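You operate a simulated robot arm through the tools that you are given. There is no shell and no other tool.

The job below is to be done with a simulated robot arm. You get a single attempt, and the scene is never put back.

Task
Shut down the loop box and open the clamp plate for a splice.
Fine: feed dial off, red switch off, both clamps open, plate pulled out.

Only the result counts: the job must be done as asked and must still hold three seconds after the hand-in. Knocking over, shifting, dropping, spilling or breaking anything else fails it.

Robot
A 6-joint arm with a two-finger parallel gripper, fixed in place. Base frame: the origin is at the foot of the arm, x ahead of it, y to its left, z up. Units: cm, rad, N and s.
Its first joint turns from -2.897 to 2.897 rad. Payload 3.43 kg.
The tool frame sits at the grasp point between the pads (the TCP): z along the fingers, y along the line on which they close. The tips reach 3.4 cm beyond it. Largest opening 12.8 cm; finger width 2.4, thickness 1.2; the body of the gripper, 4.8 by 13 cm, starts 9.6 cm behind the TCP.
Orientation is that of the tool frame in the base frame, as [roll, pitch, yaw] about the fixed x, y, z axes, in that order (R = Rz(yaw) Ry(pitch) Rx(roll)). With the fingers straight down and closing along the base's y, the tool's x points along the base's -x, its y along +y and its z along -z.

Tools
- The arm moves only by the tool drive_tool. Its argument "series" is a list of rows, each an object of numbers (a shift or turn left out is 0, a gripper value left out holds the last): "tx", "ty", "tz": the shift along the tool's x, y, z in m; "ax", "ay", "az": the turn, a rotation vector about the tool's x, y, z in rad. In form: [{"tx": .., "ty": .., "tz": .., "ax": .., "ay": .., "az": ..}, ...]. A call has 1 to 20 rows; each row is the pose to reach, as a shift and turn from the pose commanded when the call began, along the tool's axes at that moment. "hand" is the opening in per cent of the stroke, from 0 (shut) to 100 (fully open), set as the call begins (left out, the last holds). Rows are played at 5 a second. More than 5 cm and 0.15 rad between two rows, or a gripper value outside its range, and nothing of the call is played. Where a pose cannot be reached the arm comes as near as it can. A force on the tool above 90 N (or 10 N above the force at the start of the call, whichever is more), or a blocked arm, ends the call early, and 0.2 s more pass. Each finger travels about 15.3 cm/s and halts on what it meets, pressing with about 41 N; the grip force reading is that of the motor and also rises with nothing between the fingers. The clock runs only during rows and for 0.2 s after the last one: add rows that repeat a pose to give the fingers time. The reply holds the time, the measured pose of the TCP, the force on the tool along the base axes, the opening and the grip force, in the units named above and with some noise, with the torque about the TCP (base axes, N m) and any sound that the robot's microphone picked up.
- Cameras (640 x 400 px; columns grow to the right, rows downward): "scene" is fixed at [40.06, -65, 150.58]; the picture's right is [0.22, -0.97, 0.00], its down [-0.93, -0.21, -0.31] and it looks along [0.30, 0.07, -0.95] (base axes); focal length 214 px, centre (320, 200). "wrist" rides on the gripper at [7.6, -1.1, -16] in the tool frame; the picture's right is [0.15, 0.99, 0.00], its down [-0.88, 0.13, -0.46] and it looks along [-0.45, 0.07, 0.89] (tool axes); focal length 234 px, centre (320, 200). There is no depth. A picture from a camera that has moved, and an enlarged one, comes with that camera's place and axes in the base frame and with its lens.
- get_image(camera): a new picture of that camera. The clock stands still meanwhile.
- close_up(camera, box): a new picture of the part [left, top, right, bottom] of that camera's present view, enlarged. The clock stands still meanwhile.
- finish_job(): hands the job in; it is judged then, once.

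Places have to be worked out from the pictures, the camera data and where the tool is seen. Open the gripper and draw the arm clear of the work before you hand the job in, unless the task says otherwise.

The tools are called after "Request:" by a JSON object that holds its "name" and its "arguments". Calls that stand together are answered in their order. drive_tool: Moves the arm, as the interface text tells. Its arguments: {"type":"object","properties":{"series":{"type":"array","items":{"type":"object","properties":{"tx":{"type":"number"},"ty":{"type":"number"},"tz":{"type":"number"},"ax":{"type":"number"},"ay":{"type":"number"},"az":{"type":"number"}}}},"hand":{"type":"number"}},"required":["series"]} The other tools are called the same way: get_image (camera) takes a picture; close_up (camera, box) takes an enlarged picture of a part of a camera's view; finish_job () hands the job in.

At the start:

```text
time: 0.0
position: [19.16, -53.68, 112.38]
tool_rot: [3.14, 0.001, 3.141]
contact_force: [0.1, 0.0, -0.1]
ft_torque: [-0.02, 0.01, -0.01]
grip_width: 12.79
grasp_force: 0.1
```

scene: 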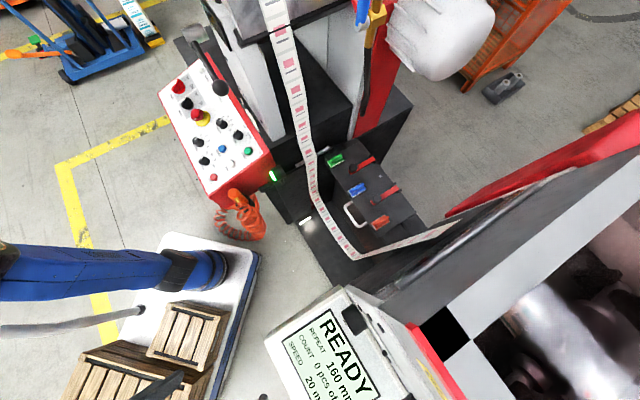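
wrist: 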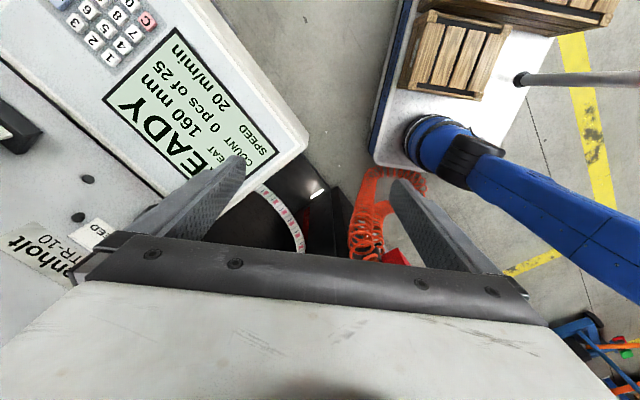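

I begin by looking closely at the control box and clamp plate in the scene picture.

Request:
{"name": "close_up", "arguments": {"camera": "scene", "box": [150, 60, 290, 220]}}

Request:
{"name": "close_up", "arguments": {"camera": "scene", "box": [280, 130, 440, 270]}}

Request:
{"name": "close_up", "arguments": {"camera": "scene", "box": [200, 0, 460, 160]}}

Request:
{"name": "get_image", "arguments": {"camera": "wrist"}}

```text
2.50 times, centred on (220, 140) of scene
camera zoom: at [40.06, -65.0, 150.58], right [0.22, -0.97, 0.0], down [-0.93, -0.21, -0.31], along [0.3, 0.07, -0.95], focal length 536 px, centre (570, 350)
```

zoom: 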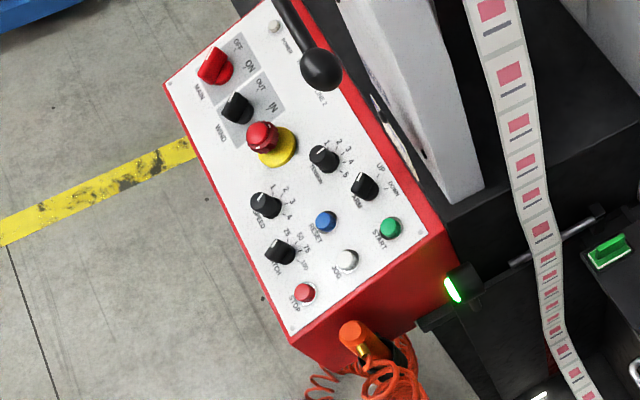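

```text
2.86 times, centred on (360, 200) of scene
camera zoom: at [40.06, -65.0, 150.58], right [0.22, -0.97, 0.0], down [-0.93, -0.21, -0.31], along [0.3, 0.07, -0.95], focal length 613 px, centre (206, 200)
```

zoom: 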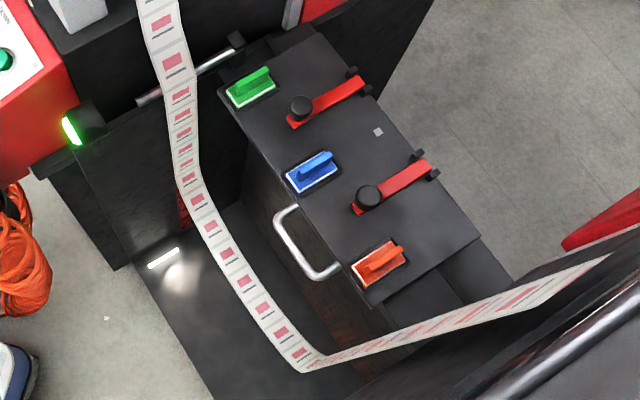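

```text
2.46 times, centred on (330, 80) of scene
camera zoom: at [40.06, -65.0, 150.58], right [0.22, -0.97, 0.0], down [-0.93, -0.21, -0.31], along [0.3, 0.07, -0.95], focal length 528 px, centre (295, 495)
```

zoom: 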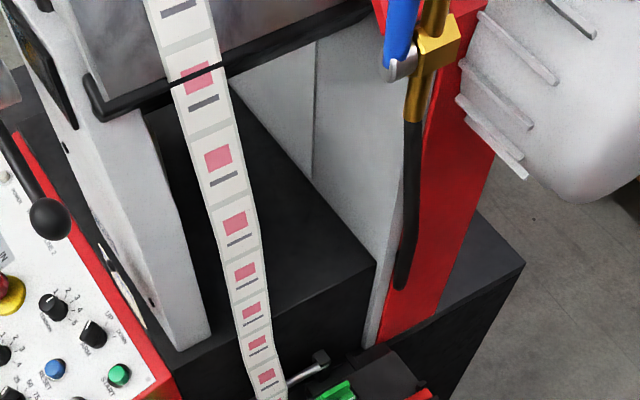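

```text
taken
camera wrist: at [11.44, -54.75, 128.38], right [-0.15, 0.99, 0.0], down [0.88, 0.13, 0.46], along [0.45, 0.07, -0.89], focal length 234 px, centre (320, 200)
```

wrist: 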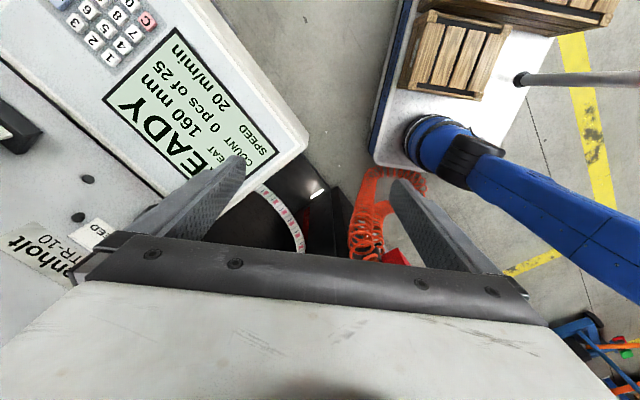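

The panel has many knobs; I need the labels, so I enlarge further.

Request:
{"name": "close_up", "arguments": {"camera": "scene", "box": [160, 65, 220, 105]}}

Request:
{"name": "close_up", "arguments": {"camera": "scene", "box": [180, 95, 260, 145]}}

Request:
{"name": "close_up", "arguments": {"camera": "scene", "box": [185, 135, 265, 190]}}

Request:
{"name": "close_up", "arguments": {"camera": "scene", "box": [320, 140, 420, 205]}}

Request:
{"name": "close_up", "arguments": {"camera": "scene", "box": [330, 180, 430, 245]}}

```text
10.00 times, centred on (190, 85) of scene
camera zoom: at [40.06, -65.0, 150.58], right [0.22, -0.97, 0.0], down [-0.93, -0.21, -0.31], along [0.3, 0.07, -0.95], focal length 2145 px, centre (1620, 1350)
```

zoom: 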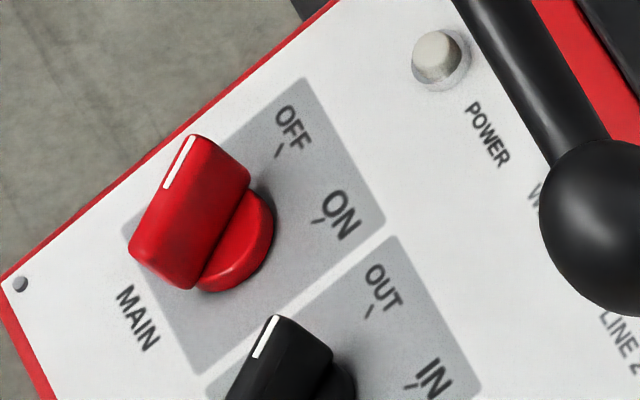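

```text
8.00 times, centred on (220, 120) of scene
camera zoom: at [40.06, -65.0, 150.58], right [0.22, -0.97, 0.0], down [-0.93, -0.21, -0.31], along [0.3, 0.07, -0.95], focal length 1716 px, centre (1120, 840)
```

zoom: 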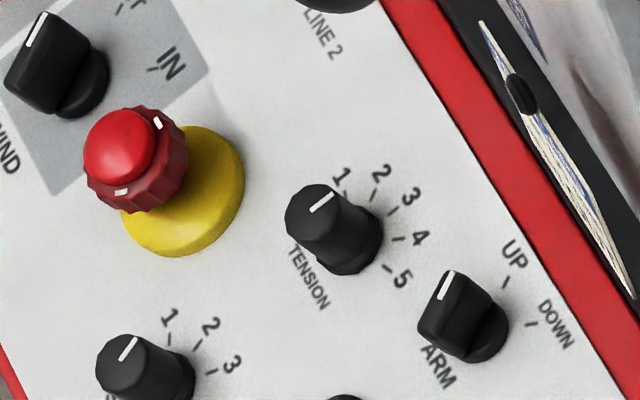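

```text
7.27 times, centred on (225, 162) of scene
camera zoom: at [40.06, -65.0, 150.58], right [0.22, -0.97, 0.0], down [-0.93, -0.21, -0.31], along [0.3, 0.07, -0.95], focal length 1560 px, centre (1011, 473)
```

zoom: 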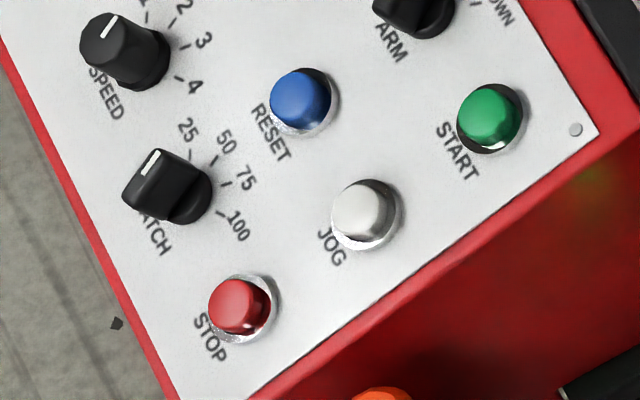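

```text
6.15 times, centred on (370, 172) of scene
camera zoom: at [40.06, -65.0, 150.58], right [0.22, -0.97, 0.0], down [-0.93, -0.21, -0.31], along [0.3, 0.07, -0.95], focal length 1320 px, centre (12, 369)
```

zoom: 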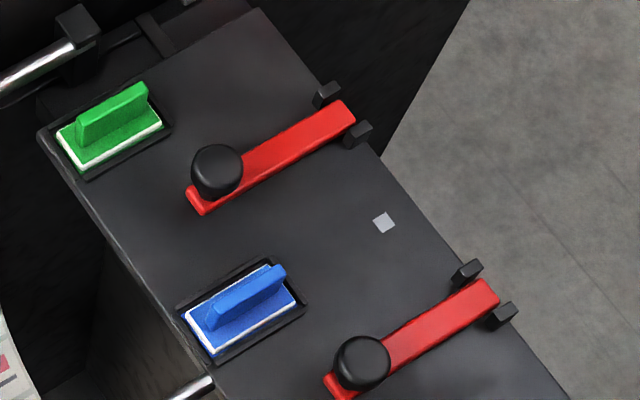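

```text
6.15 times, centred on (380, 212) of scene
camera zoom: at [40.06, -65.0, 150.58], right [0.22, -0.97, 0.0], down [-0.93, -0.21, -0.31], along [0.3, 0.07, -0.95], focal length 1320 px, centre (-49, 123)
```

zoom: 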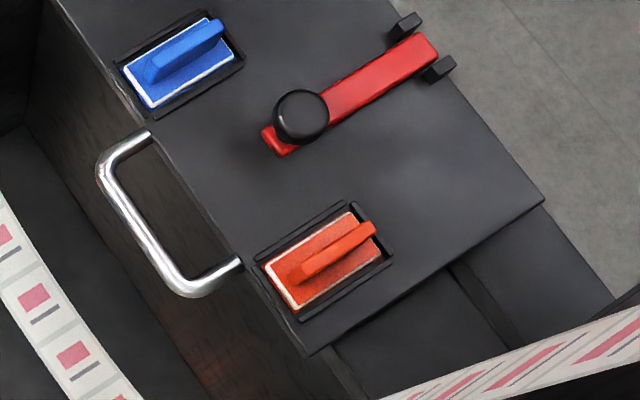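

The rough triangulation puts the loop-box bottom near (70,-48,0) and a blue column near (25,-5), which may be the arm itself. I make a small move (10 cm to +y, 5 cm up) to check this and get parallax.

Request:
{"name": "drive_tool", "arguments": {"series": [{"ty": 0.04, "tz": -0.02}, {"ty": 0.08, "tz": -0.04}, {"ty": 0.1, "tz": -0.05}]}}

Request:
{"name": "get_image", "arguments": {"camera": "scene"}}

Request:
{"name": "get_image", "arguments": {"camera": "wrist"}}

```text
time: 0.8
position: [19.06, -43.76, 117.21]
tool_rot: [-3.137, -0.002, -3.141]
contact_force: [-0.2, -1.3, -0.3]
ft_torque: [0.04, -0.01, -0.02]
grip_width: 12.8
grasp_force: 0.0
out of reach, approached as far as the arm can: row 3
```

```text
taken
```

scene: 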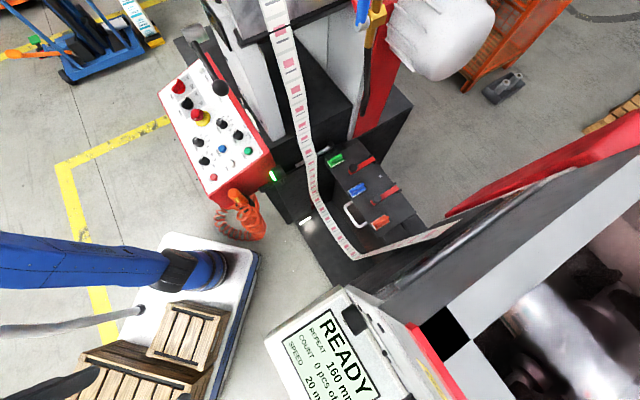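

```text
taken
camera wrist: at [11.48, -44.72, 133.1], right [-0.15, 0.99, -0.01], down [0.88, 0.13, 0.45], along [0.45, 0.06, -0.89], focal length 234 px, centre (320, 200)
```

wrist: 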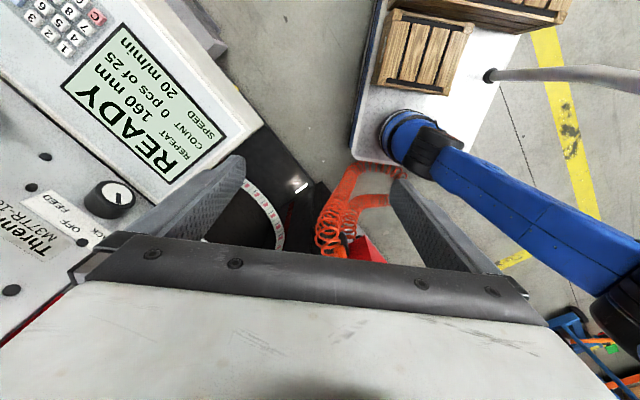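

The blue column is the arm's own link. The wrist view shows a dial labelled FEED / OFF on the console at the left; I enlarge that.

Request:
{"name": "close_up", "arguments": {"camera": "wrist", "box": [0, 140, 160, 340]}}

Request:
{"name": "close_up", "arguments": {"camera": "scene", "box": [380, 200, 640, 400]}}

Request:
{"name": "close_up", "arguments": {"camera": "scene", "box": [260, 270, 460, 400]}}

```text
2.00 times, centred on (80, 240) of wrist
camera zoom: at [11.48, -44.72, 133.1], right [-0.15, 0.99, -0.01], down [0.88, 0.13, 0.45], along [0.45, 0.06, -0.89], focal length 468 px, centre (800, 120)
```

zoom: 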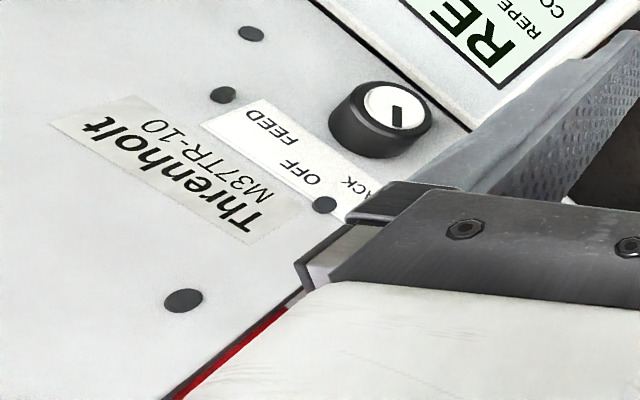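

```text
2.00 times, centred on (510, 300) of scene
camera zoom: at [40.06, -65.0, 150.58], right [0.22, -0.97, 0.0], down [-0.93, -0.21, -0.31], along [0.3, 0.07, -0.95], focal length 429 px, centre (-60, 0)
```

zoom: 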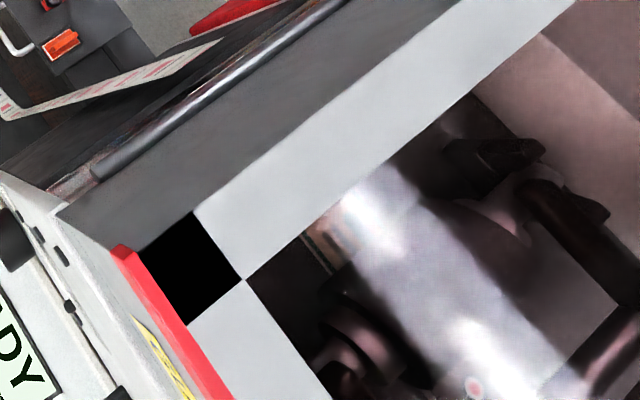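

```text
3.08 times, centred on (360, 335) of scene
camera zoom: at [40.06, -65.0, 150.58], right [0.22, -0.97, 0.0], down [-0.93, -0.21, -0.31], along [0.3, 0.07, -0.95], focal length 660 px, centre (197, -215)
```

zoom: 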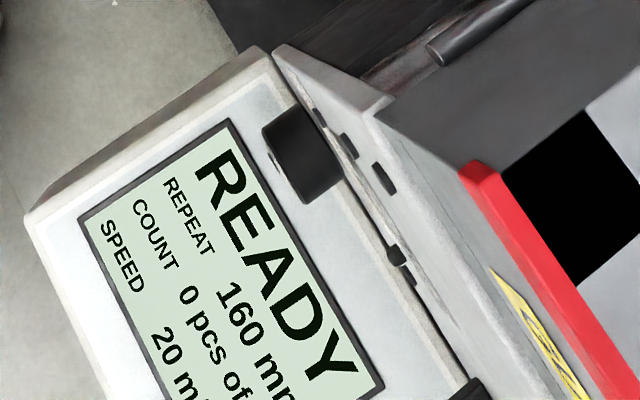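

The FEED dial is at about (32,-74,102) on the upright Threnholt face, axis roughly horizontal. I yaw the tool about -42° so the camera faces the machine's front, going back slightly and down.

Request:
{"name": "drive_tool", "arguments": {"series": [{"az": 0.14, "ty": -0.01}, {"az": 0.28, "ty": -0.02, "tz": 0.01}, {"az": 0.42, "ty": -0.03, "tz": 0.02}, {"az": 0.56, "ty": -0.04, "tz": 0.03}, {"az": 0.7, "ty": -0.05, "tz": 0.04}, {"az": 0.74, "ty": -0.05, "tz": 0.05}]}}

Request:
{"name": "get_image", "arguments": {"camera": "wrist"}}

```text
time: 2.2
position: [19.18, -48.76, 112.03]
tool_rot: [3.141, -0.001, 2.401]
contact_force: [-0.1, 0.0, -0.2]
ft_torque: [-0.02, 0.01, -0.03]
grip_width: 12.81
grasp_force: 0.0
```

```text
taken
camera wrist: at [12.7, -44.35, 128.03], right [0.56, 0.83, 0.0], down [0.74, -0.5, 0.46], along [0.38, -0.25, -0.89], focal length 234 px, centre (320, 200)
```

wrist: 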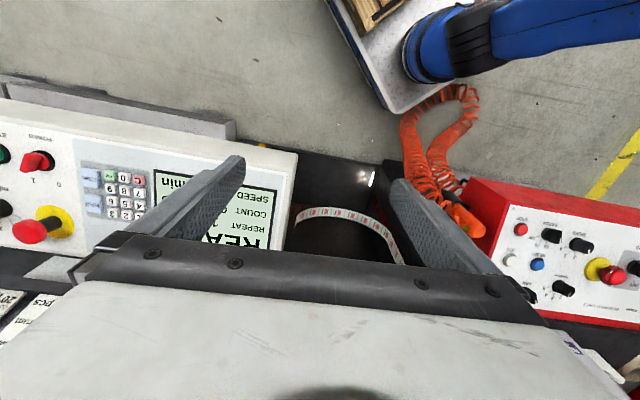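

This view shows the left console with a red rotary switch and the right red panel. I enlarge both sides and the middle.

Request:
{"name": "close_up", "arguments": {"camera": "wrist", "box": [0, 110, 160, 260]}}

Request:
{"name": "close_up", "arguments": {"camera": "wrist", "box": [480, 180, 640, 320]}}

Request:
{"name": "close_up", "arguments": {"camera": "wrist", "box": [270, 140, 430, 270]}}

```text
2.67 times, centred on (80, 185) of wrist
camera zoom: at [12.7, -44.35, 128.03], right [0.56, 0.83, 0.0], down [0.74, -0.5, 0.46], along [0.38, -0.25, -0.89], focal length 624 px, centre (960, 240)
```

zoom: 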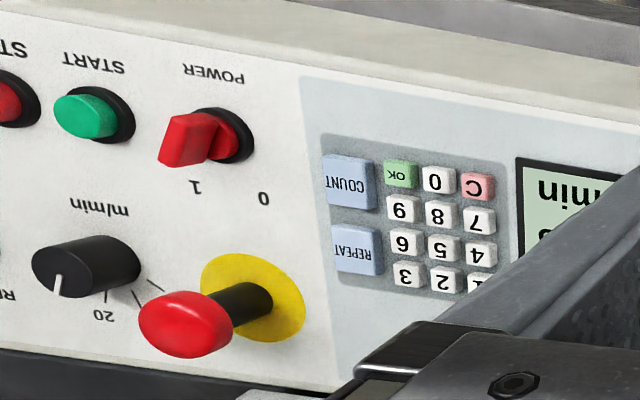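

```text
2.86 times, centred on (560, 250) of wrist
camera zoom: at [12.7, -44.35, 128.03], right [0.56, 0.83, 0.0], down [0.74, -0.5, 0.46], along [0.38, -0.25, -0.89], focal length 669 px, centre (-366, 57)
```

zoom: 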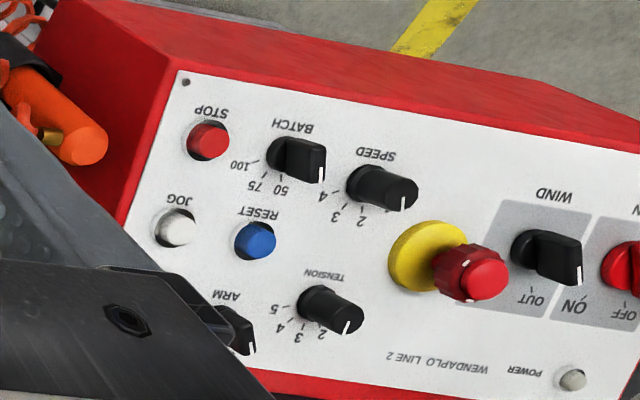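

```text
3.08 times, centred on (350, 205) of wrist
camera zoom: at [12.7, -44.35, 128.03], right [0.56, 0.83, 0.0], down [0.74, -0.5, 0.46], along [0.38, -0.25, -0.89], focal length 720 px, centre (228, 185)
```

zoom: 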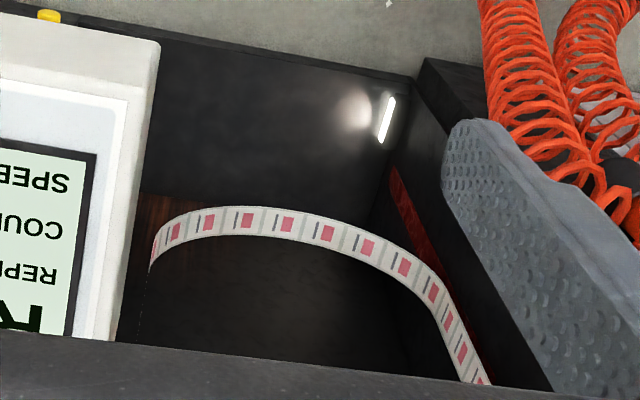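

Two machines are visible: Threnholt (left console, red POWER switch 0/1, FEED dial) and Wendaplo (right panel). I tilt the tool forward to see the Threnholt face, loop-box front and clamp plate.

Request:
{"name": "drive_tool", "arguments": {"series": [{"ay": -0.14}, {"ay": -0.28}, {"ay": -0.42}, {"ay": -0.56}, {"ay": -0.7}]}}

Request:
{"name": "get_image", "arguments": {"camera": "wrist"}}

```text
time: 3.4
position: [19.05, -48.77, 112.17]
tool_rot: [3.141, 0.703, 2.401]
contact_force: [0.0, 0.2, -0.4]
ft_torque: [0.01, 0.0, -0.03]
grip_width: 12.77
grasp_force: 0.1
```

```text
taken
camera wrist: at [6.37, -38.59, 119.4], right [0.58, 0.81, -0.1], down [0.37, -0.16, 0.92], along [0.72, -0.57, -0.39], focal length 234 px, centre (320, 200)
```

wrist: 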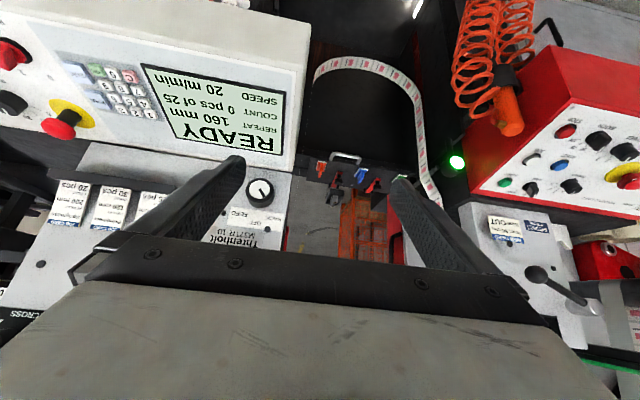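

Request:
{"name": "close_up", "arguments": {"camera": "wrist", "box": [180, 140, 300, 260]}}

Request:
{"name": "close_up", "arguments": {"camera": "wrist", "box": [300, 120, 420, 260]}}

Request:
{"name": "close_up", "arguments": {"camera": "wrist", "box": [0, 0, 180, 160]}}

Request:
{"name": "close_up", "arguments": {"camera": "wrist", "box": [440, 180, 640, 340]}}

```text
3.33 times, centred on (240, 200) of wrist
camera zoom: at [6.37, -38.59, 119.4], right [0.58, 0.81, -0.1], down [0.37, -0.16, 0.92], along [0.72, -0.57, -0.39], focal length 781 px, centre (587, 200)
```

zoom: 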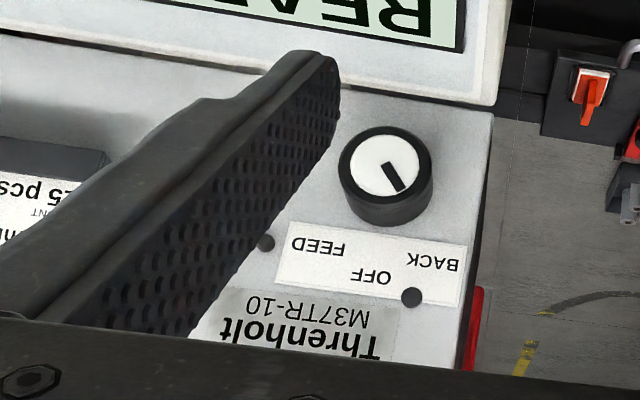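

```text
2.86 times, centred on (360, 190) of wrist
camera zoom: at [6.37, -38.59, 119.4], right [0.58, 0.81, -0.1], down [0.37, -0.16, 0.92], along [0.72, -0.57, -0.39], focal length 669 px, centre (206, 229)
```

zoom: 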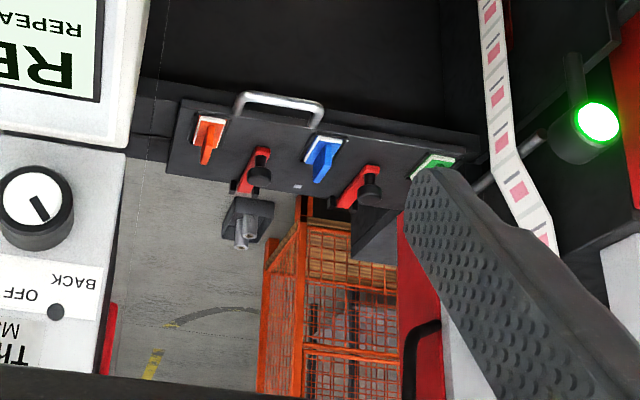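

```text
2.50 times, centred on (90, 80) of wrist
camera zoom: at [6.37, -38.59, 119.4], right [0.58, 0.81, -0.1], down [0.37, -0.16, 0.92], along [0.72, -0.57, -0.39], focal length 585 px, centre (895, 500)
```

zoom: 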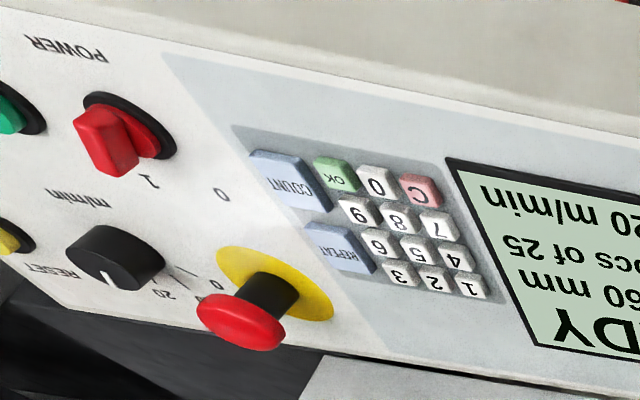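

```text
2.50 times, centred on (540, 260) of wrist
camera zoom: at [6.37, -38.59, 119.4], right [0.58, 0.81, -0.1], down [0.37, -0.16, 0.92], along [0.72, -0.57, -0.39], focal length 585 px, centre (-230, 50)
```

zoom: 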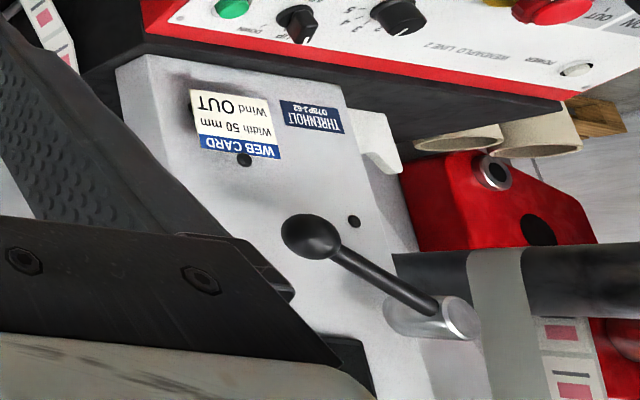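

The FEED dial (FEED/OFF/BACK) is seen, apparently pointing to BACK; clamp plate handle triangulates to about (60.6,-72,75), clamp knobs near (67,-79,80) and (77,-69,80). I move nearer to the plate to inspect it and the loop-box front.

Request:
{"name": "drive_tool", "arguments": {"series": [{"tx": -0.006, "ty": 0.032, "tz": 0.031}, {"tx": -0.012, "ty": 0.064, "tz": 0.062}, {"tx": -0.018, "ty": 0.096, "tz": 0.094}, {"tx": -0.024, "ty": 0.128, "tz": 0.125}, {"tx": -0.03, "ty": 0.16, "tz": 0.157}, {"tx": -0.036, "ty": 0.193, "tz": 0.188}]}}

Request:
{"name": "get_image", "arguments": {"camera": "wrist"}}

Request:
{"name": "get_image", "arguments": {"camera": "scene"}}

```text
time: 4.8
position: [43.2, -44.34, 99.96]
tool_rot: [3.141, 0.7, 2.401]
contact_force: [-0.1, 0.9, 0.7]
ft_torque: [-0.01, 0.03, -0.06]
grip_width: 12.79
grasp_force: 0.1
```

```text
taken
camera wrist: at [30.4, -34.36, 107.31], right [0.58, 0.81, -0.09], down [0.37, -0.16, 0.92], along [0.72, -0.57, -0.39], focal length 234 px, centre (320, 200)
```

wrist: 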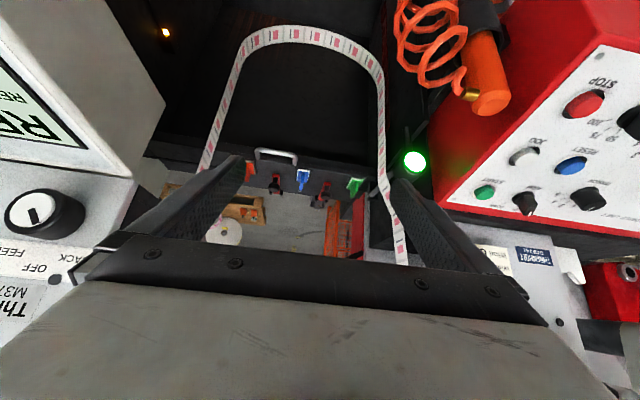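

```text
taken
```

scene: 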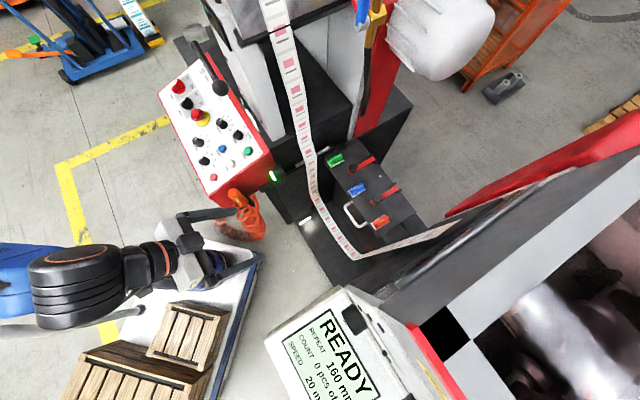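

The plate is now visible between the fingers; I enlarge it, plus the dial and loop-box front area.

Request:
{"name": "close_up", "arguments": {"camera": "wrist", "box": [230, 130, 390, 230]}}

Request:
{"name": "close_up", "arguments": {"camera": "wrist", "box": [0, 150, 110, 300]}}

Request:
{"name": "close_up", "arguments": {"camera": "wrist", "box": [130, 0, 430, 160]}}

Request:
{"name": "close_up", "arguments": {"camera": "wrist", "box": [390, 0, 640, 280]}}

```text
4.00 times, centred on (310, 180) of wrist
camera zoom: at [30.4, -34.36, 107.31], right [0.58, 0.81, -0.09], down [0.37, -0.16, 0.92], along [0.72, -0.57, -0.39], focal length 937 px, centre (360, 280)
```

zoom: 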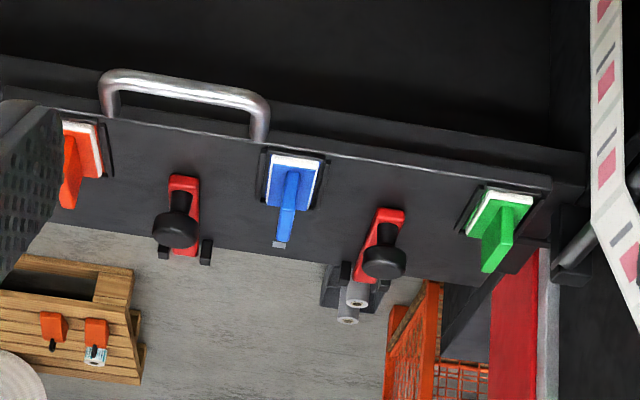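

```text
2.67 times, centred on (55, 225) of wrist
camera zoom: at [30.4, -34.36, 107.31], right [0.58, 0.81, -0.09], down [0.37, -0.16, 0.92], along [0.72, -0.57, -0.39], focal length 624 px, centre (1027, 133)
```

zoom: 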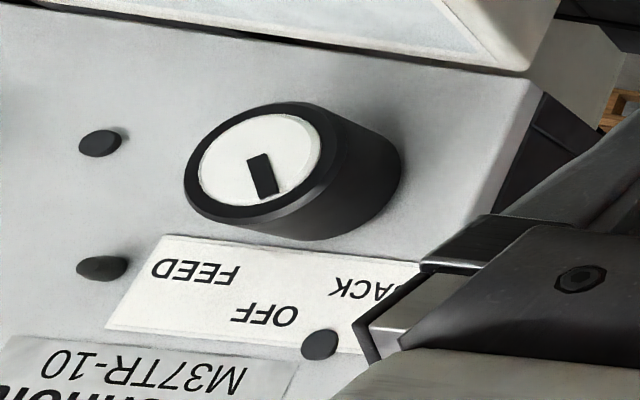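

```text
2.13 times, centred on (280, 80) of wrist
camera zoom: at [30.4, -34.36, 107.31], right [0.58, 0.81, -0.09], down [0.37, -0.16, 0.92], along [0.72, -0.57, -0.39], focal length 500 px, centre (405, 456)
```

zoom: 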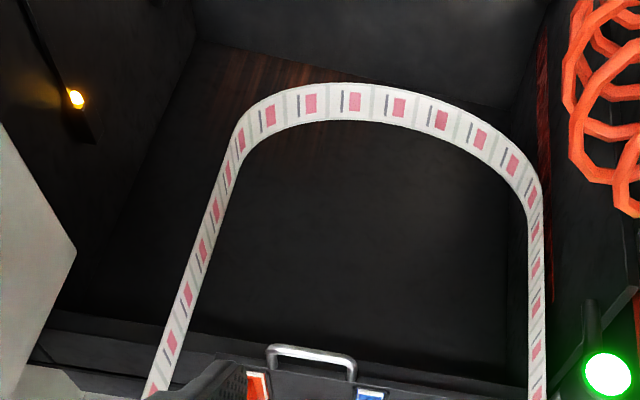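

```text
1.43 times, centred on (515, 140) of wrist
camera zoom: at [30.4, -34.36, 107.31], right [0.58, 0.81, -0.09], down [0.37, -0.16, 0.92], along [0.72, -0.57, -0.39], focal length 334 px, centre (41, 286)
```

zoom: 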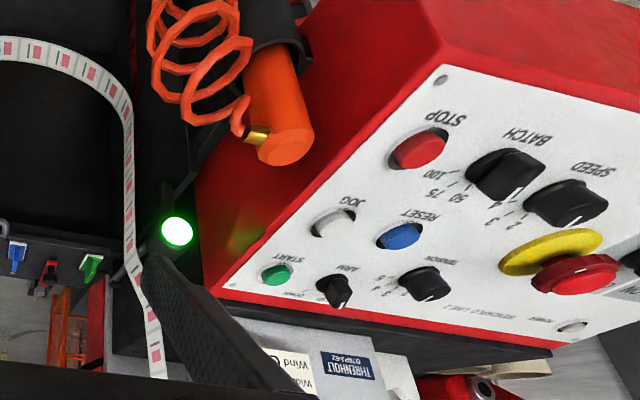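

The dial pointer computes to ~37° left of vertical (BACK); OFF is straight up. I now lower the camera to look at the loop box's front for any further controls before acting.

Request:
{"name": "drive_tool", "arguments": {"series": [{"tx": 0.04, "ty": 0.0026, "tz": 0.0257}, {"tx": 0.08, "ty": 0.005, "tz": 0.051}, {"tx": 0.12, "ty": 0.008, "tz": 0.077}, {"tx": 0.16, "ty": 0.01, "tz": 0.103}, {"tx": 0.2, "ty": 0.013, "tz": 0.129}, {"tx": 0.24, "ty": 0.016, "tz": 0.154}, {"tx": 0.282, "ty": 0.0185, "tz": 0.18}]}}

Request:
{"name": "get_image", "arguments": {"camera": "wrist"}}

```text
time: 6.4
position: [36.94, -39.94, 73.81]
tool_rot: [-3.141, 0.697, 2.404]
contact_force: [0.1, -0.1, 0.2]
ft_torque: [-0.01, 0.03, 0.0]
grip_width: 12.78
grasp_force: 0.0
out of reach, approached as far as the arm can: row 6, 7
```

```text
taken
camera wrist: at [24.18, -29.92, 81.13], right [0.58, 0.81, -0.09], down [0.37, -0.16, 0.92], along [0.72, -0.57, -0.39], focal length 234 px, centre (320, 200)
```

wrist: 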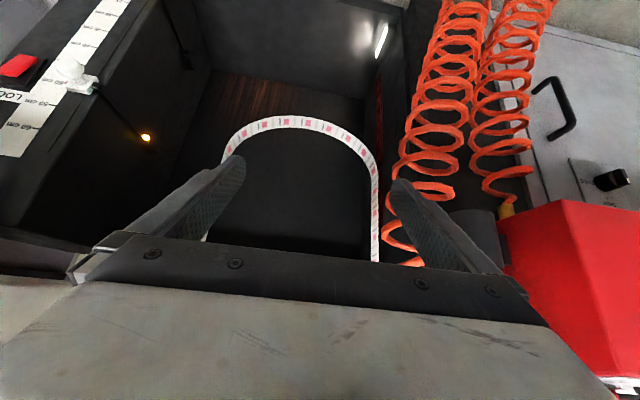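

A label starting "LOO…" with a red switch and a cm scale appears at the upper left — the loop box's own controls. I enlarge it.

Request:
{"name": "close_up", "arguments": {"camera": "wrist", "box": [0, 0, 200, 170]}}

Request:
{"name": "close_up", "arguments": {"camera": "wrist", "box": [500, 0, 640, 220]}}

Request:
{"name": "close_up", "arguments": {"camera": "wrist", "box": [140, 0, 400, 150]}}

```text
2.35 times, centred on (100, 85) of wrist
camera zoom: at [24.18, -29.92, 81.13], right [0.58, 0.81, -0.09], down [0.37, -0.16, 0.92], along [0.72, -0.57, -0.39], focal length 551 px, centre (838, 471)
```

zoom: 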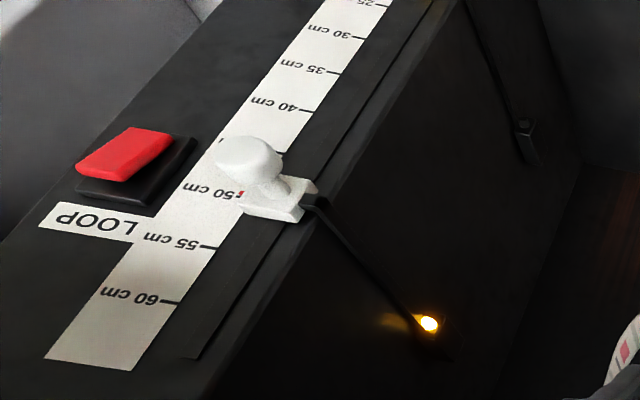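

```text
1.82 times, centred on (570, 110) of wrist
camera zoom: at [24.18, -29.92, 81.13], right [0.58, 0.81, -0.09], down [0.37, -0.16, 0.92], along [0.72, -0.57, -0.39], focal length 426 px, centre (-134, 364)
```

zoom: 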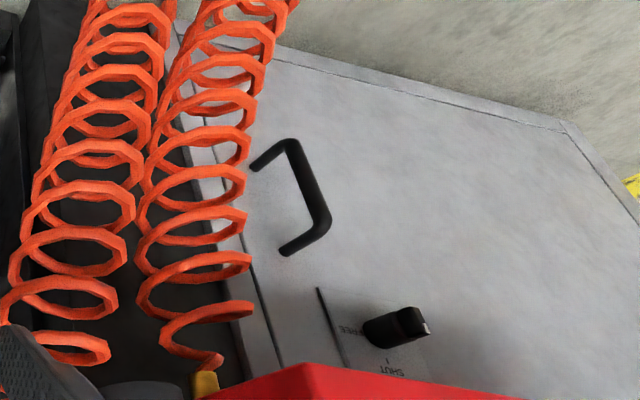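

```text
2.46 times, centred on (270, 75) of wrist
camera zoom: at [24.18, -29.92, 81.13], right [0.58, 0.81, -0.09], down [0.37, -0.16, 0.92], along [0.72, -0.57, -0.39], focal length 576 px, centre (443, 508)
```

zoom: 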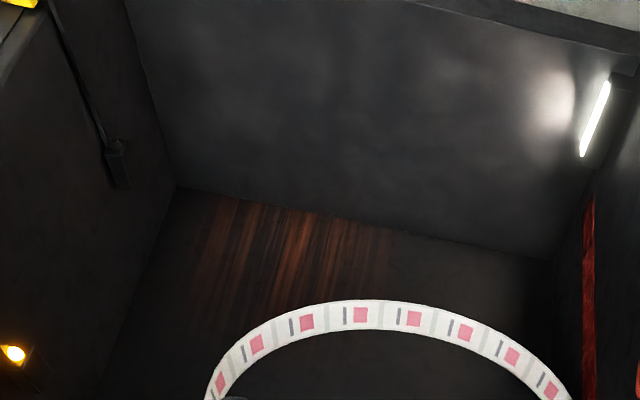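

The loop box has its own red rocker marked LOOP on the front edge of its right wall, around (14.5,-92,48.5), beneath the console overhang. I move the camera lower and yaw towards it for a closer look.

Request:
{"name": "drive_tool", "arguments": {"series": [{"tx": 0.02, "ty": -0.028, "tz": 0.014, "ax": 0.0776, "az": 0.0916}, {"tx": 0.041, "ty": -0.056, "tz": 0.028, "ax": 0.155, "az": 0.183}, {"tx": 0.061, "ty": -0.084, "tz": 0.041, "ax": 0.233, "az": 0.275}, {"tx": 0.082, "ty": -0.112, "tz": 0.055, "ax": 0.31, "az": 0.366}, {"tx": 0.102, "ty": -0.14, "tz": 0.069, "ax": 0.388, "az": 0.458}]}}

Request:
{"name": "get_image", "arguments": {"camera": "wrist"}}

```text
time: 7.6
position: [23.89, -52.81, 65.92]
tool_rot: [-3.14, 0.697, 1.802]
contact_force: [1.0, 0.5, 0.0]
ft_torque: [0.03, 0.0, -0.02]
grip_width: 12.8
grasp_force: 0.0
out of reach, approached as far as the arm can: row 1, 2, 3, 4, 5
```

```text
taken
camera wrist: at [19.09, -37.39, 73.25], right [0.94, 0.33, -0.1], down [0.22, -0.34, 0.91], along [0.27, -0.88, -0.39], focal length 234 px, centre (320, 200)
```

wrist: 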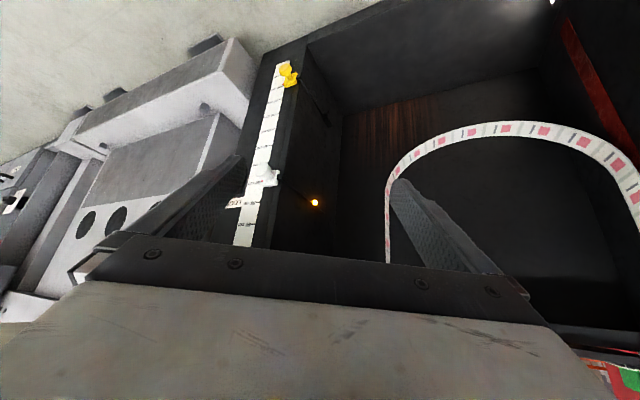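

The switch is hidden behind the left finger; I check the enlarged view and then close the fingers for a free view.

Request:
{"name": "drive_tool", "arguments": {"series": [{}, {}, {}, {}], "hand": 0}}

Request:
{"name": "close_up", "arguments": {"camera": "wrist", "box": [180, 50, 320, 250]}}

Request:
{"name": "get_image", "arguments": {"camera": "scene"}}

```text
time: 8.6
position: [23.87, -52.89, 65.85]
tool_rot: [-3.141, 0.698, 1.804]
contact_force: [-0.3, -0.2, -0.5]
ft_torque: [0.0, -0.01, -0.05]
grip_width: 0.0
grasp_force: 32.6
```

```text
2.00 times, centred on (250, 150) of wrist
camera zoom: at [19.09, -37.41, 73.27], right [0.94, 0.34, -0.09], down [0.22, -0.34, 0.91], along [0.28, -0.88, -0.39], focal length 468 px, centre (460, 300)
```

zoom: 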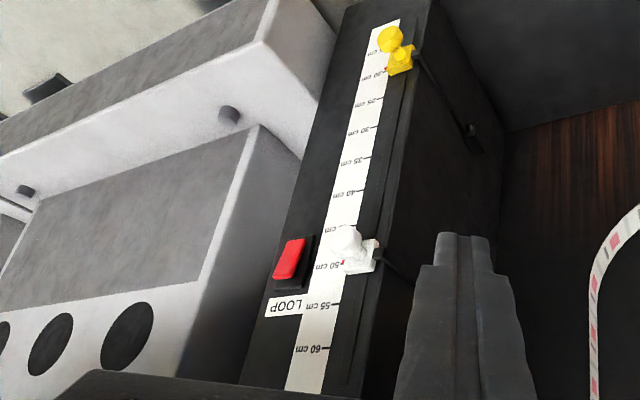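

```text
taken
```

scene: 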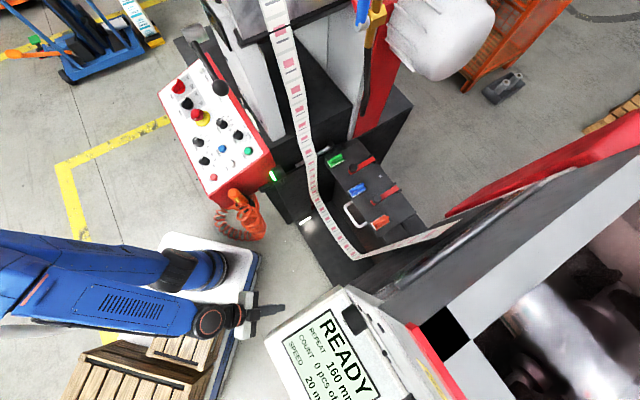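

The red LOOP rocker triangulates consistently to about (14.6,-91.5,48.7). I enlarge it strongly to see its present tilt and any marks.

Request:
{"name": "close_up", "arguments": {"camera": "wrist", "box": [215, 150, 265, 185]}}

Request:
{"name": "close_up", "arguments": {"camera": "wrist", "box": [0, 60, 240, 260]}}

```text
11.43 times, centred on (240, 168) of wrist
camera zoom: at [19.09, -37.41, 73.27], right [0.94, 0.34, -0.09], down [0.22, -0.34, 0.91], along [0.28, -0.88, -0.39], focal length 2676 px, centre (1234, 571)
```

zoom: 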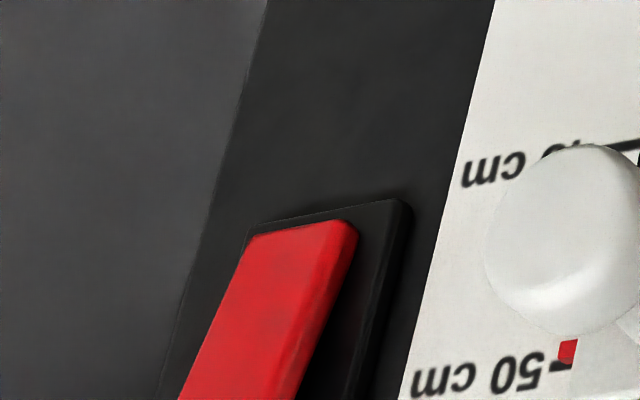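

```text
2.00 times, centred on (120, 160) of wrist
camera zoom: at [19.09, -37.41, 73.27], right [0.94, 0.34, -0.09], down [0.22, -0.34, 0.91], along [0.28, -0.88, -0.39], focal length 468 px, centre (720, 280)
```

zoom: 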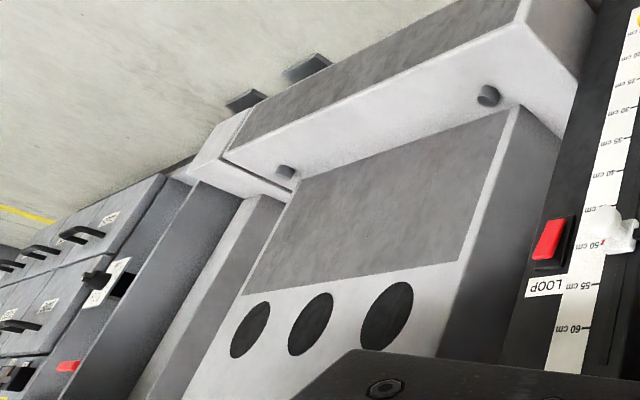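

I get the whole rocker in an enlarged view.

Request:
{"name": "close_up", "arguments": {"camera": "wrist", "box": [217, 160, 257, 185]}}

Request:
{"name": "close_up", "arguments": {"camera": "wrist", "box": [212, 165, 262, 197]}}

```text
16.00 times, centred on (237, 172) of wrist
camera zoom: at [19.09, -37.41, 73.27], right [0.94, 0.34, -0.09], down [0.22, -0.34, 0.91], along [0.28, -0.88, -0.39], focal length 3747 px, centre (1648, 640)
```

zoom: 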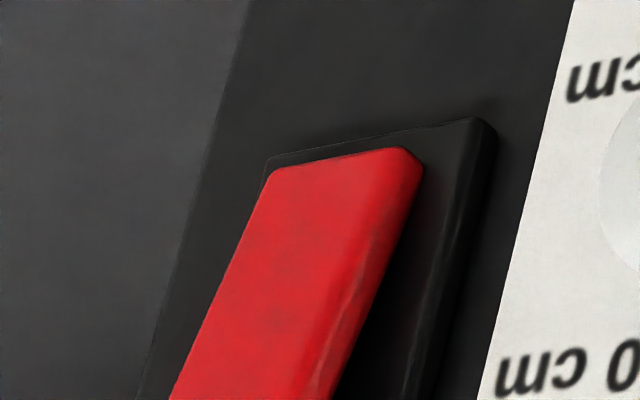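

```text
12.50 times, centred on (237, 181) of wrist
camera zoom: at [19.09, -37.41, 73.27], right [0.94, 0.34, -0.09], down [0.22, -0.34, 0.91], along [0.28, -0.88, -0.39], focal length 2927 px, centre (1358, 438)
```

zoom: 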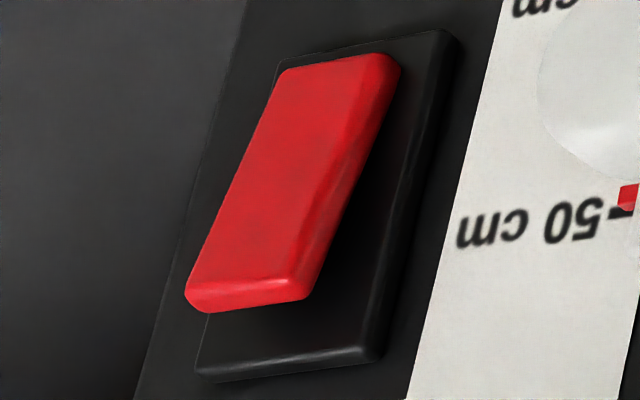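

The rocker's upper end sticks out and its lower end is pressed in; amber/green/white lights suggest it is on, so I'll press the upper end at about (14.6,-91.5,50.5) along heading −46°. First I yaw and lower the closed gripper, clear of the console.

Request:
{"name": "drive_tool", "arguments": {"series": [{"tx": 0.0106, "ty": -0.0271, "tz": 0.0234, "ax": -0.0858, "az": -0.1023}, {"tx": 0.0213, "ty": -0.0542, "tz": 0.0468, "ax": -0.1715, "az": -0.2045}, {"tx": 0.0319, "ty": -0.0812, "tz": 0.0702, "ax": -0.257, "az": -0.307}, {"tx": 0.0425, "ty": -0.1083, "tz": 0.0936, "ax": -0.343, "az": -0.409}]}}

Request:
{"name": "get_image", "arguments": {"camera": "scene"}}

```text
time: 9.6
position: [13.95, -58.1, 56.08]
tool_rot: [-3.139, 0.7, 2.339]
contact_force: [0.2, -0.6, -0.1]
ft_torque: [0.03, -0.01, 0.0]
grip_width: 0.0
grasp_force: 33.4
```

```text
taken
```

scene: 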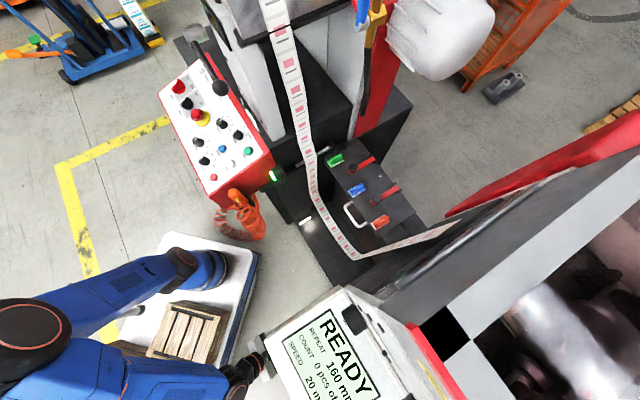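

Heading is now −46°. I tilt the tool to horizontal while moving to (8,-68,50.4) in front of the space under the console.

Request:
{"name": "drive_tool", "arguments": {"series": [{"tx": 0.0023, "ty": -0.0186, "tz": 0.0105, "ay": -0.145}, {"tx": 0.0046, "ty": -0.0372, "tz": 0.0209, "ay": -0.29}, {"tx": 0.007, "ty": -0.0558, "tz": 0.0314, "ay": -0.435}, {"tx": 0.0093, "ty": -0.0744, "tz": 0.0419, "ay": -0.58}, {"tx": 0.0116, "ty": -0.093, "tz": 0.0523, "ay": -0.725}, {"tx": 0.0139, "ty": -0.1116, "tz": 0.0628, "ay": -0.871}]}}

Request:
{"name": "get_image", "arguments": {"camera": "wrist"}}

Request:
{"name": "get_image", "arguments": {"camera": "scene"}}

```text
time: 11.0
position: [7.98, -67.9, 50.37]
tool_rot: [-1.091, 1.569, -1.898]
contact_force: [0.0, -0.6, 0.1]
ft_torque: [0.02, -0.02, 0.02]
grip_width: 0.0
grasp_force: 32.6
```

```text
taken
camera wrist: at [-4.03, -57.21, 42.8], right [0.71, 0.68, -0.15], down [-0.22, 0.42, 0.88], along [0.66, -0.59, 0.45], focal length 234 px, centre (320, 200)
```

wrist: 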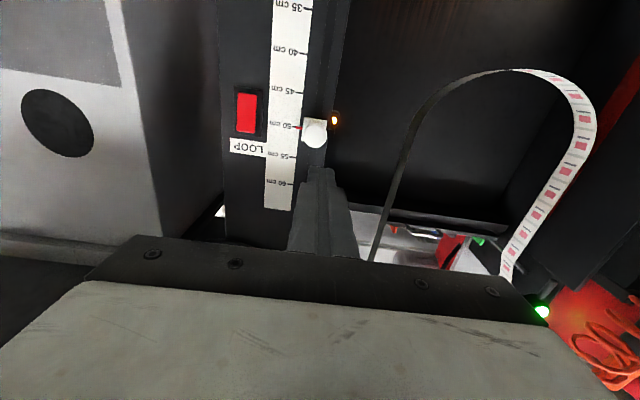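

```text
taken
```

scene: 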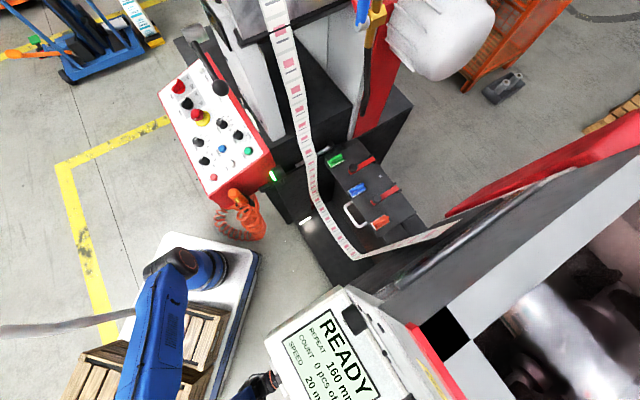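

A near-frontal view of the LOOP switch now; I enlarge it.

Request:
{"name": "close_up", "arguments": {"camera": "wrist", "box": [210, 70, 300, 170]}}

Request:
{"name": "close_up", "arguments": {"camera": "wrist", "box": [0, 0, 320, 260]}}

```text
4.00 times, centred on (255, 120) of wrist
camera zoom: at [-4.03, -57.21, 42.8], right [0.71, 0.68, -0.15], down [-0.22, 0.42, 0.88], along [0.66, -0.59, 0.45], focal length 937 px, centre (580, 520)
```

zoom: 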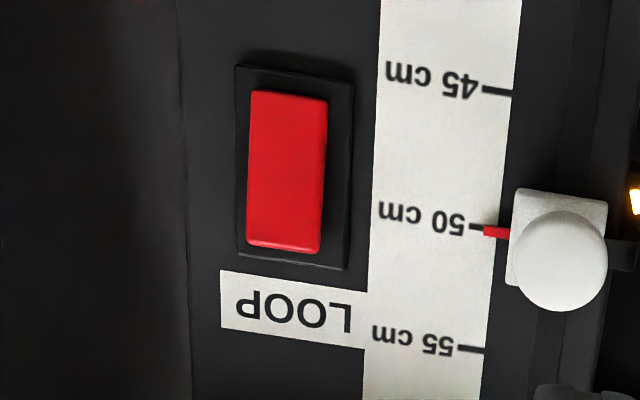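

```text
1.54 times, centred on (160, 130) of wrist
camera zoom: at [-4.03, -57.21, 42.8], right [0.71, 0.68, -0.15], down [-0.22, 0.42, 0.88], along [0.66, -0.59, 0.45], focal length 360 px, centre (566, 308)
```

zoom: 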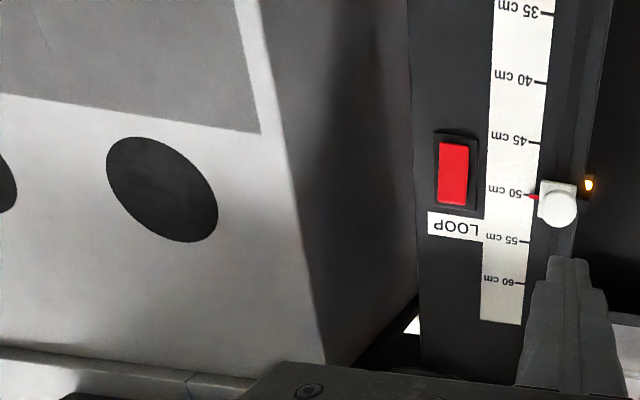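

The switch centre computes to (14.4,-91.3,48.7), rocker spanning z≈45.8–51.7; the cabinet beside it does not protrude. I shift sideways 11.6 cm to line up and then advance to about 4 cm short of the switch.

Request:
{"name": "drive_tool", "arguments": {"series": [{"ty": -0.04, "tx": -0.003}, {"ty": -0.08, "tx": -0.003}, {"ty": -0.116, "tx": -0.003}, {"ty": -0.116, "tx": -0.003, "tz": 0.04}, {"ty": -0.116, "tx": -0.003, "tz": 0.08}, {"ty": -0.116, "tx": -0.003, "tz": 0.12}]}}

Request:
{"name": "get_image", "arguments": {"camera": "wrist"}}

Request:
{"name": "get_image", "arguments": {"camera": "scene"}}

```text
time: 12.4
position: [7.95, -84.66, 50.58]
tool_rot: [-1.848, 1.566, -2.657]
contact_force: [0.4, -0.4, -1.0]
ft_torque: [-0.01, -0.01, -0.01]
grip_width: 0.0
grasp_force: 33.2
```

```text
taken
camera wrist: at [-4.04, -73.84, 43.16], right [0.71, 0.68, -0.15], down [-0.22, 0.42, 0.88], along [0.66, -0.6, 0.45], focal length 234 px, centre (320, 200)
```

wrist: 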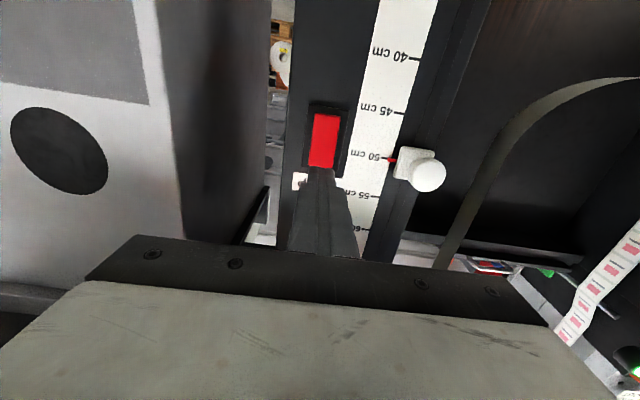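

```text
taken
```

scene: 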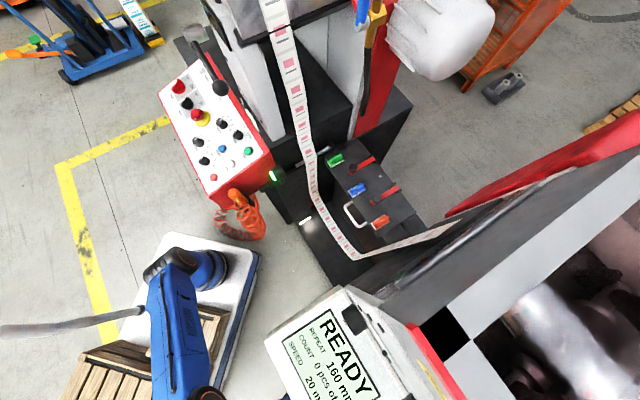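

The closed fingertip lines up with the rocker's upper end (tip about 4 cm short). I creep forward in small steps watching the force.

Request:
{"name": "drive_tool", "arguments": {"series": [{"tz": 0.015}, {"tz": 0.025}, {"tz": 0.03}, {"tz": 0.034}, {"tz": 0.038}]}}

Request:
{"name": "close_up", "arguments": {"camera": "wrist", "box": [270, 80, 390, 210]}}

```text
time: 13.6
position: [10.54, -87.38, 50.68]
tool_rot: [-1.989, 1.568, -2.794]
contact_force: [0.4, 0.8, 0.1]
ft_torque: [-0.01, -0.02, -0.02]
grip_width: 0.0
grasp_force: 33.0
```

```text
3.08 times, centred on (330, 145) of wrist
camera zoom: at [-1.4, -76.59, 43.16], right [0.71, 0.68, -0.15], down [-0.22, 0.42, 0.88], along [0.67, -0.6, 0.45], focal length 720 px, centre (289, 369)
```

zoom: 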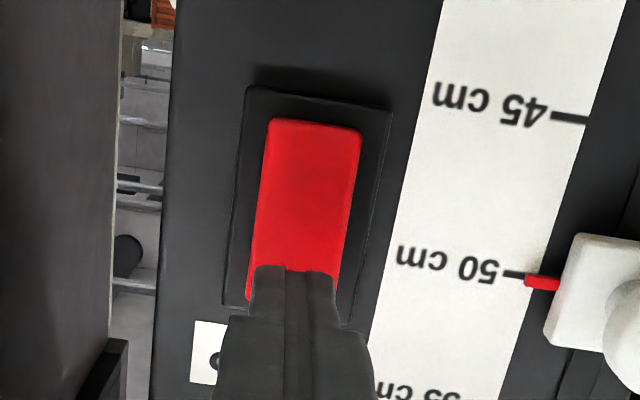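

Tip is well centred on the upper end, no contact yet. I continue forward in 3 mm steps.

Request:
{"name": "drive_tool", "arguments": {"series": [{"tz": 0.003}, {"tz": 0.006}, {"tz": 0.009}, {"tz": 0.012}]}}

Request:
{"name": "close_up", "arguments": {"camera": "wrist", "box": [270, 80, 390, 210]}}

```text
time: 14.6
position: [11.3, -88.19, 50.79]
tool_rot: [-1.813, 1.57, -2.618]
contact_force: [1.1, 0.7, 0.6]
ft_torque: [-0.01, -0.01, 0.04]
grip_width: 0.0
grasp_force: 33.0
```

```text
3.08 times, centred on (330, 145) of wrist
camera zoom: at [-0.57, -77.45, 43.19], right [0.71, 0.68, -0.15], down [-0.22, 0.42, 0.88], along [0.67, -0.6, 0.45], focal length 720 px, centre (289, 369)
```

zoom: 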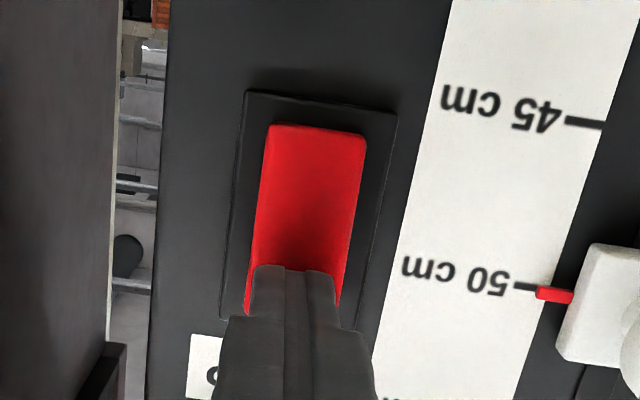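

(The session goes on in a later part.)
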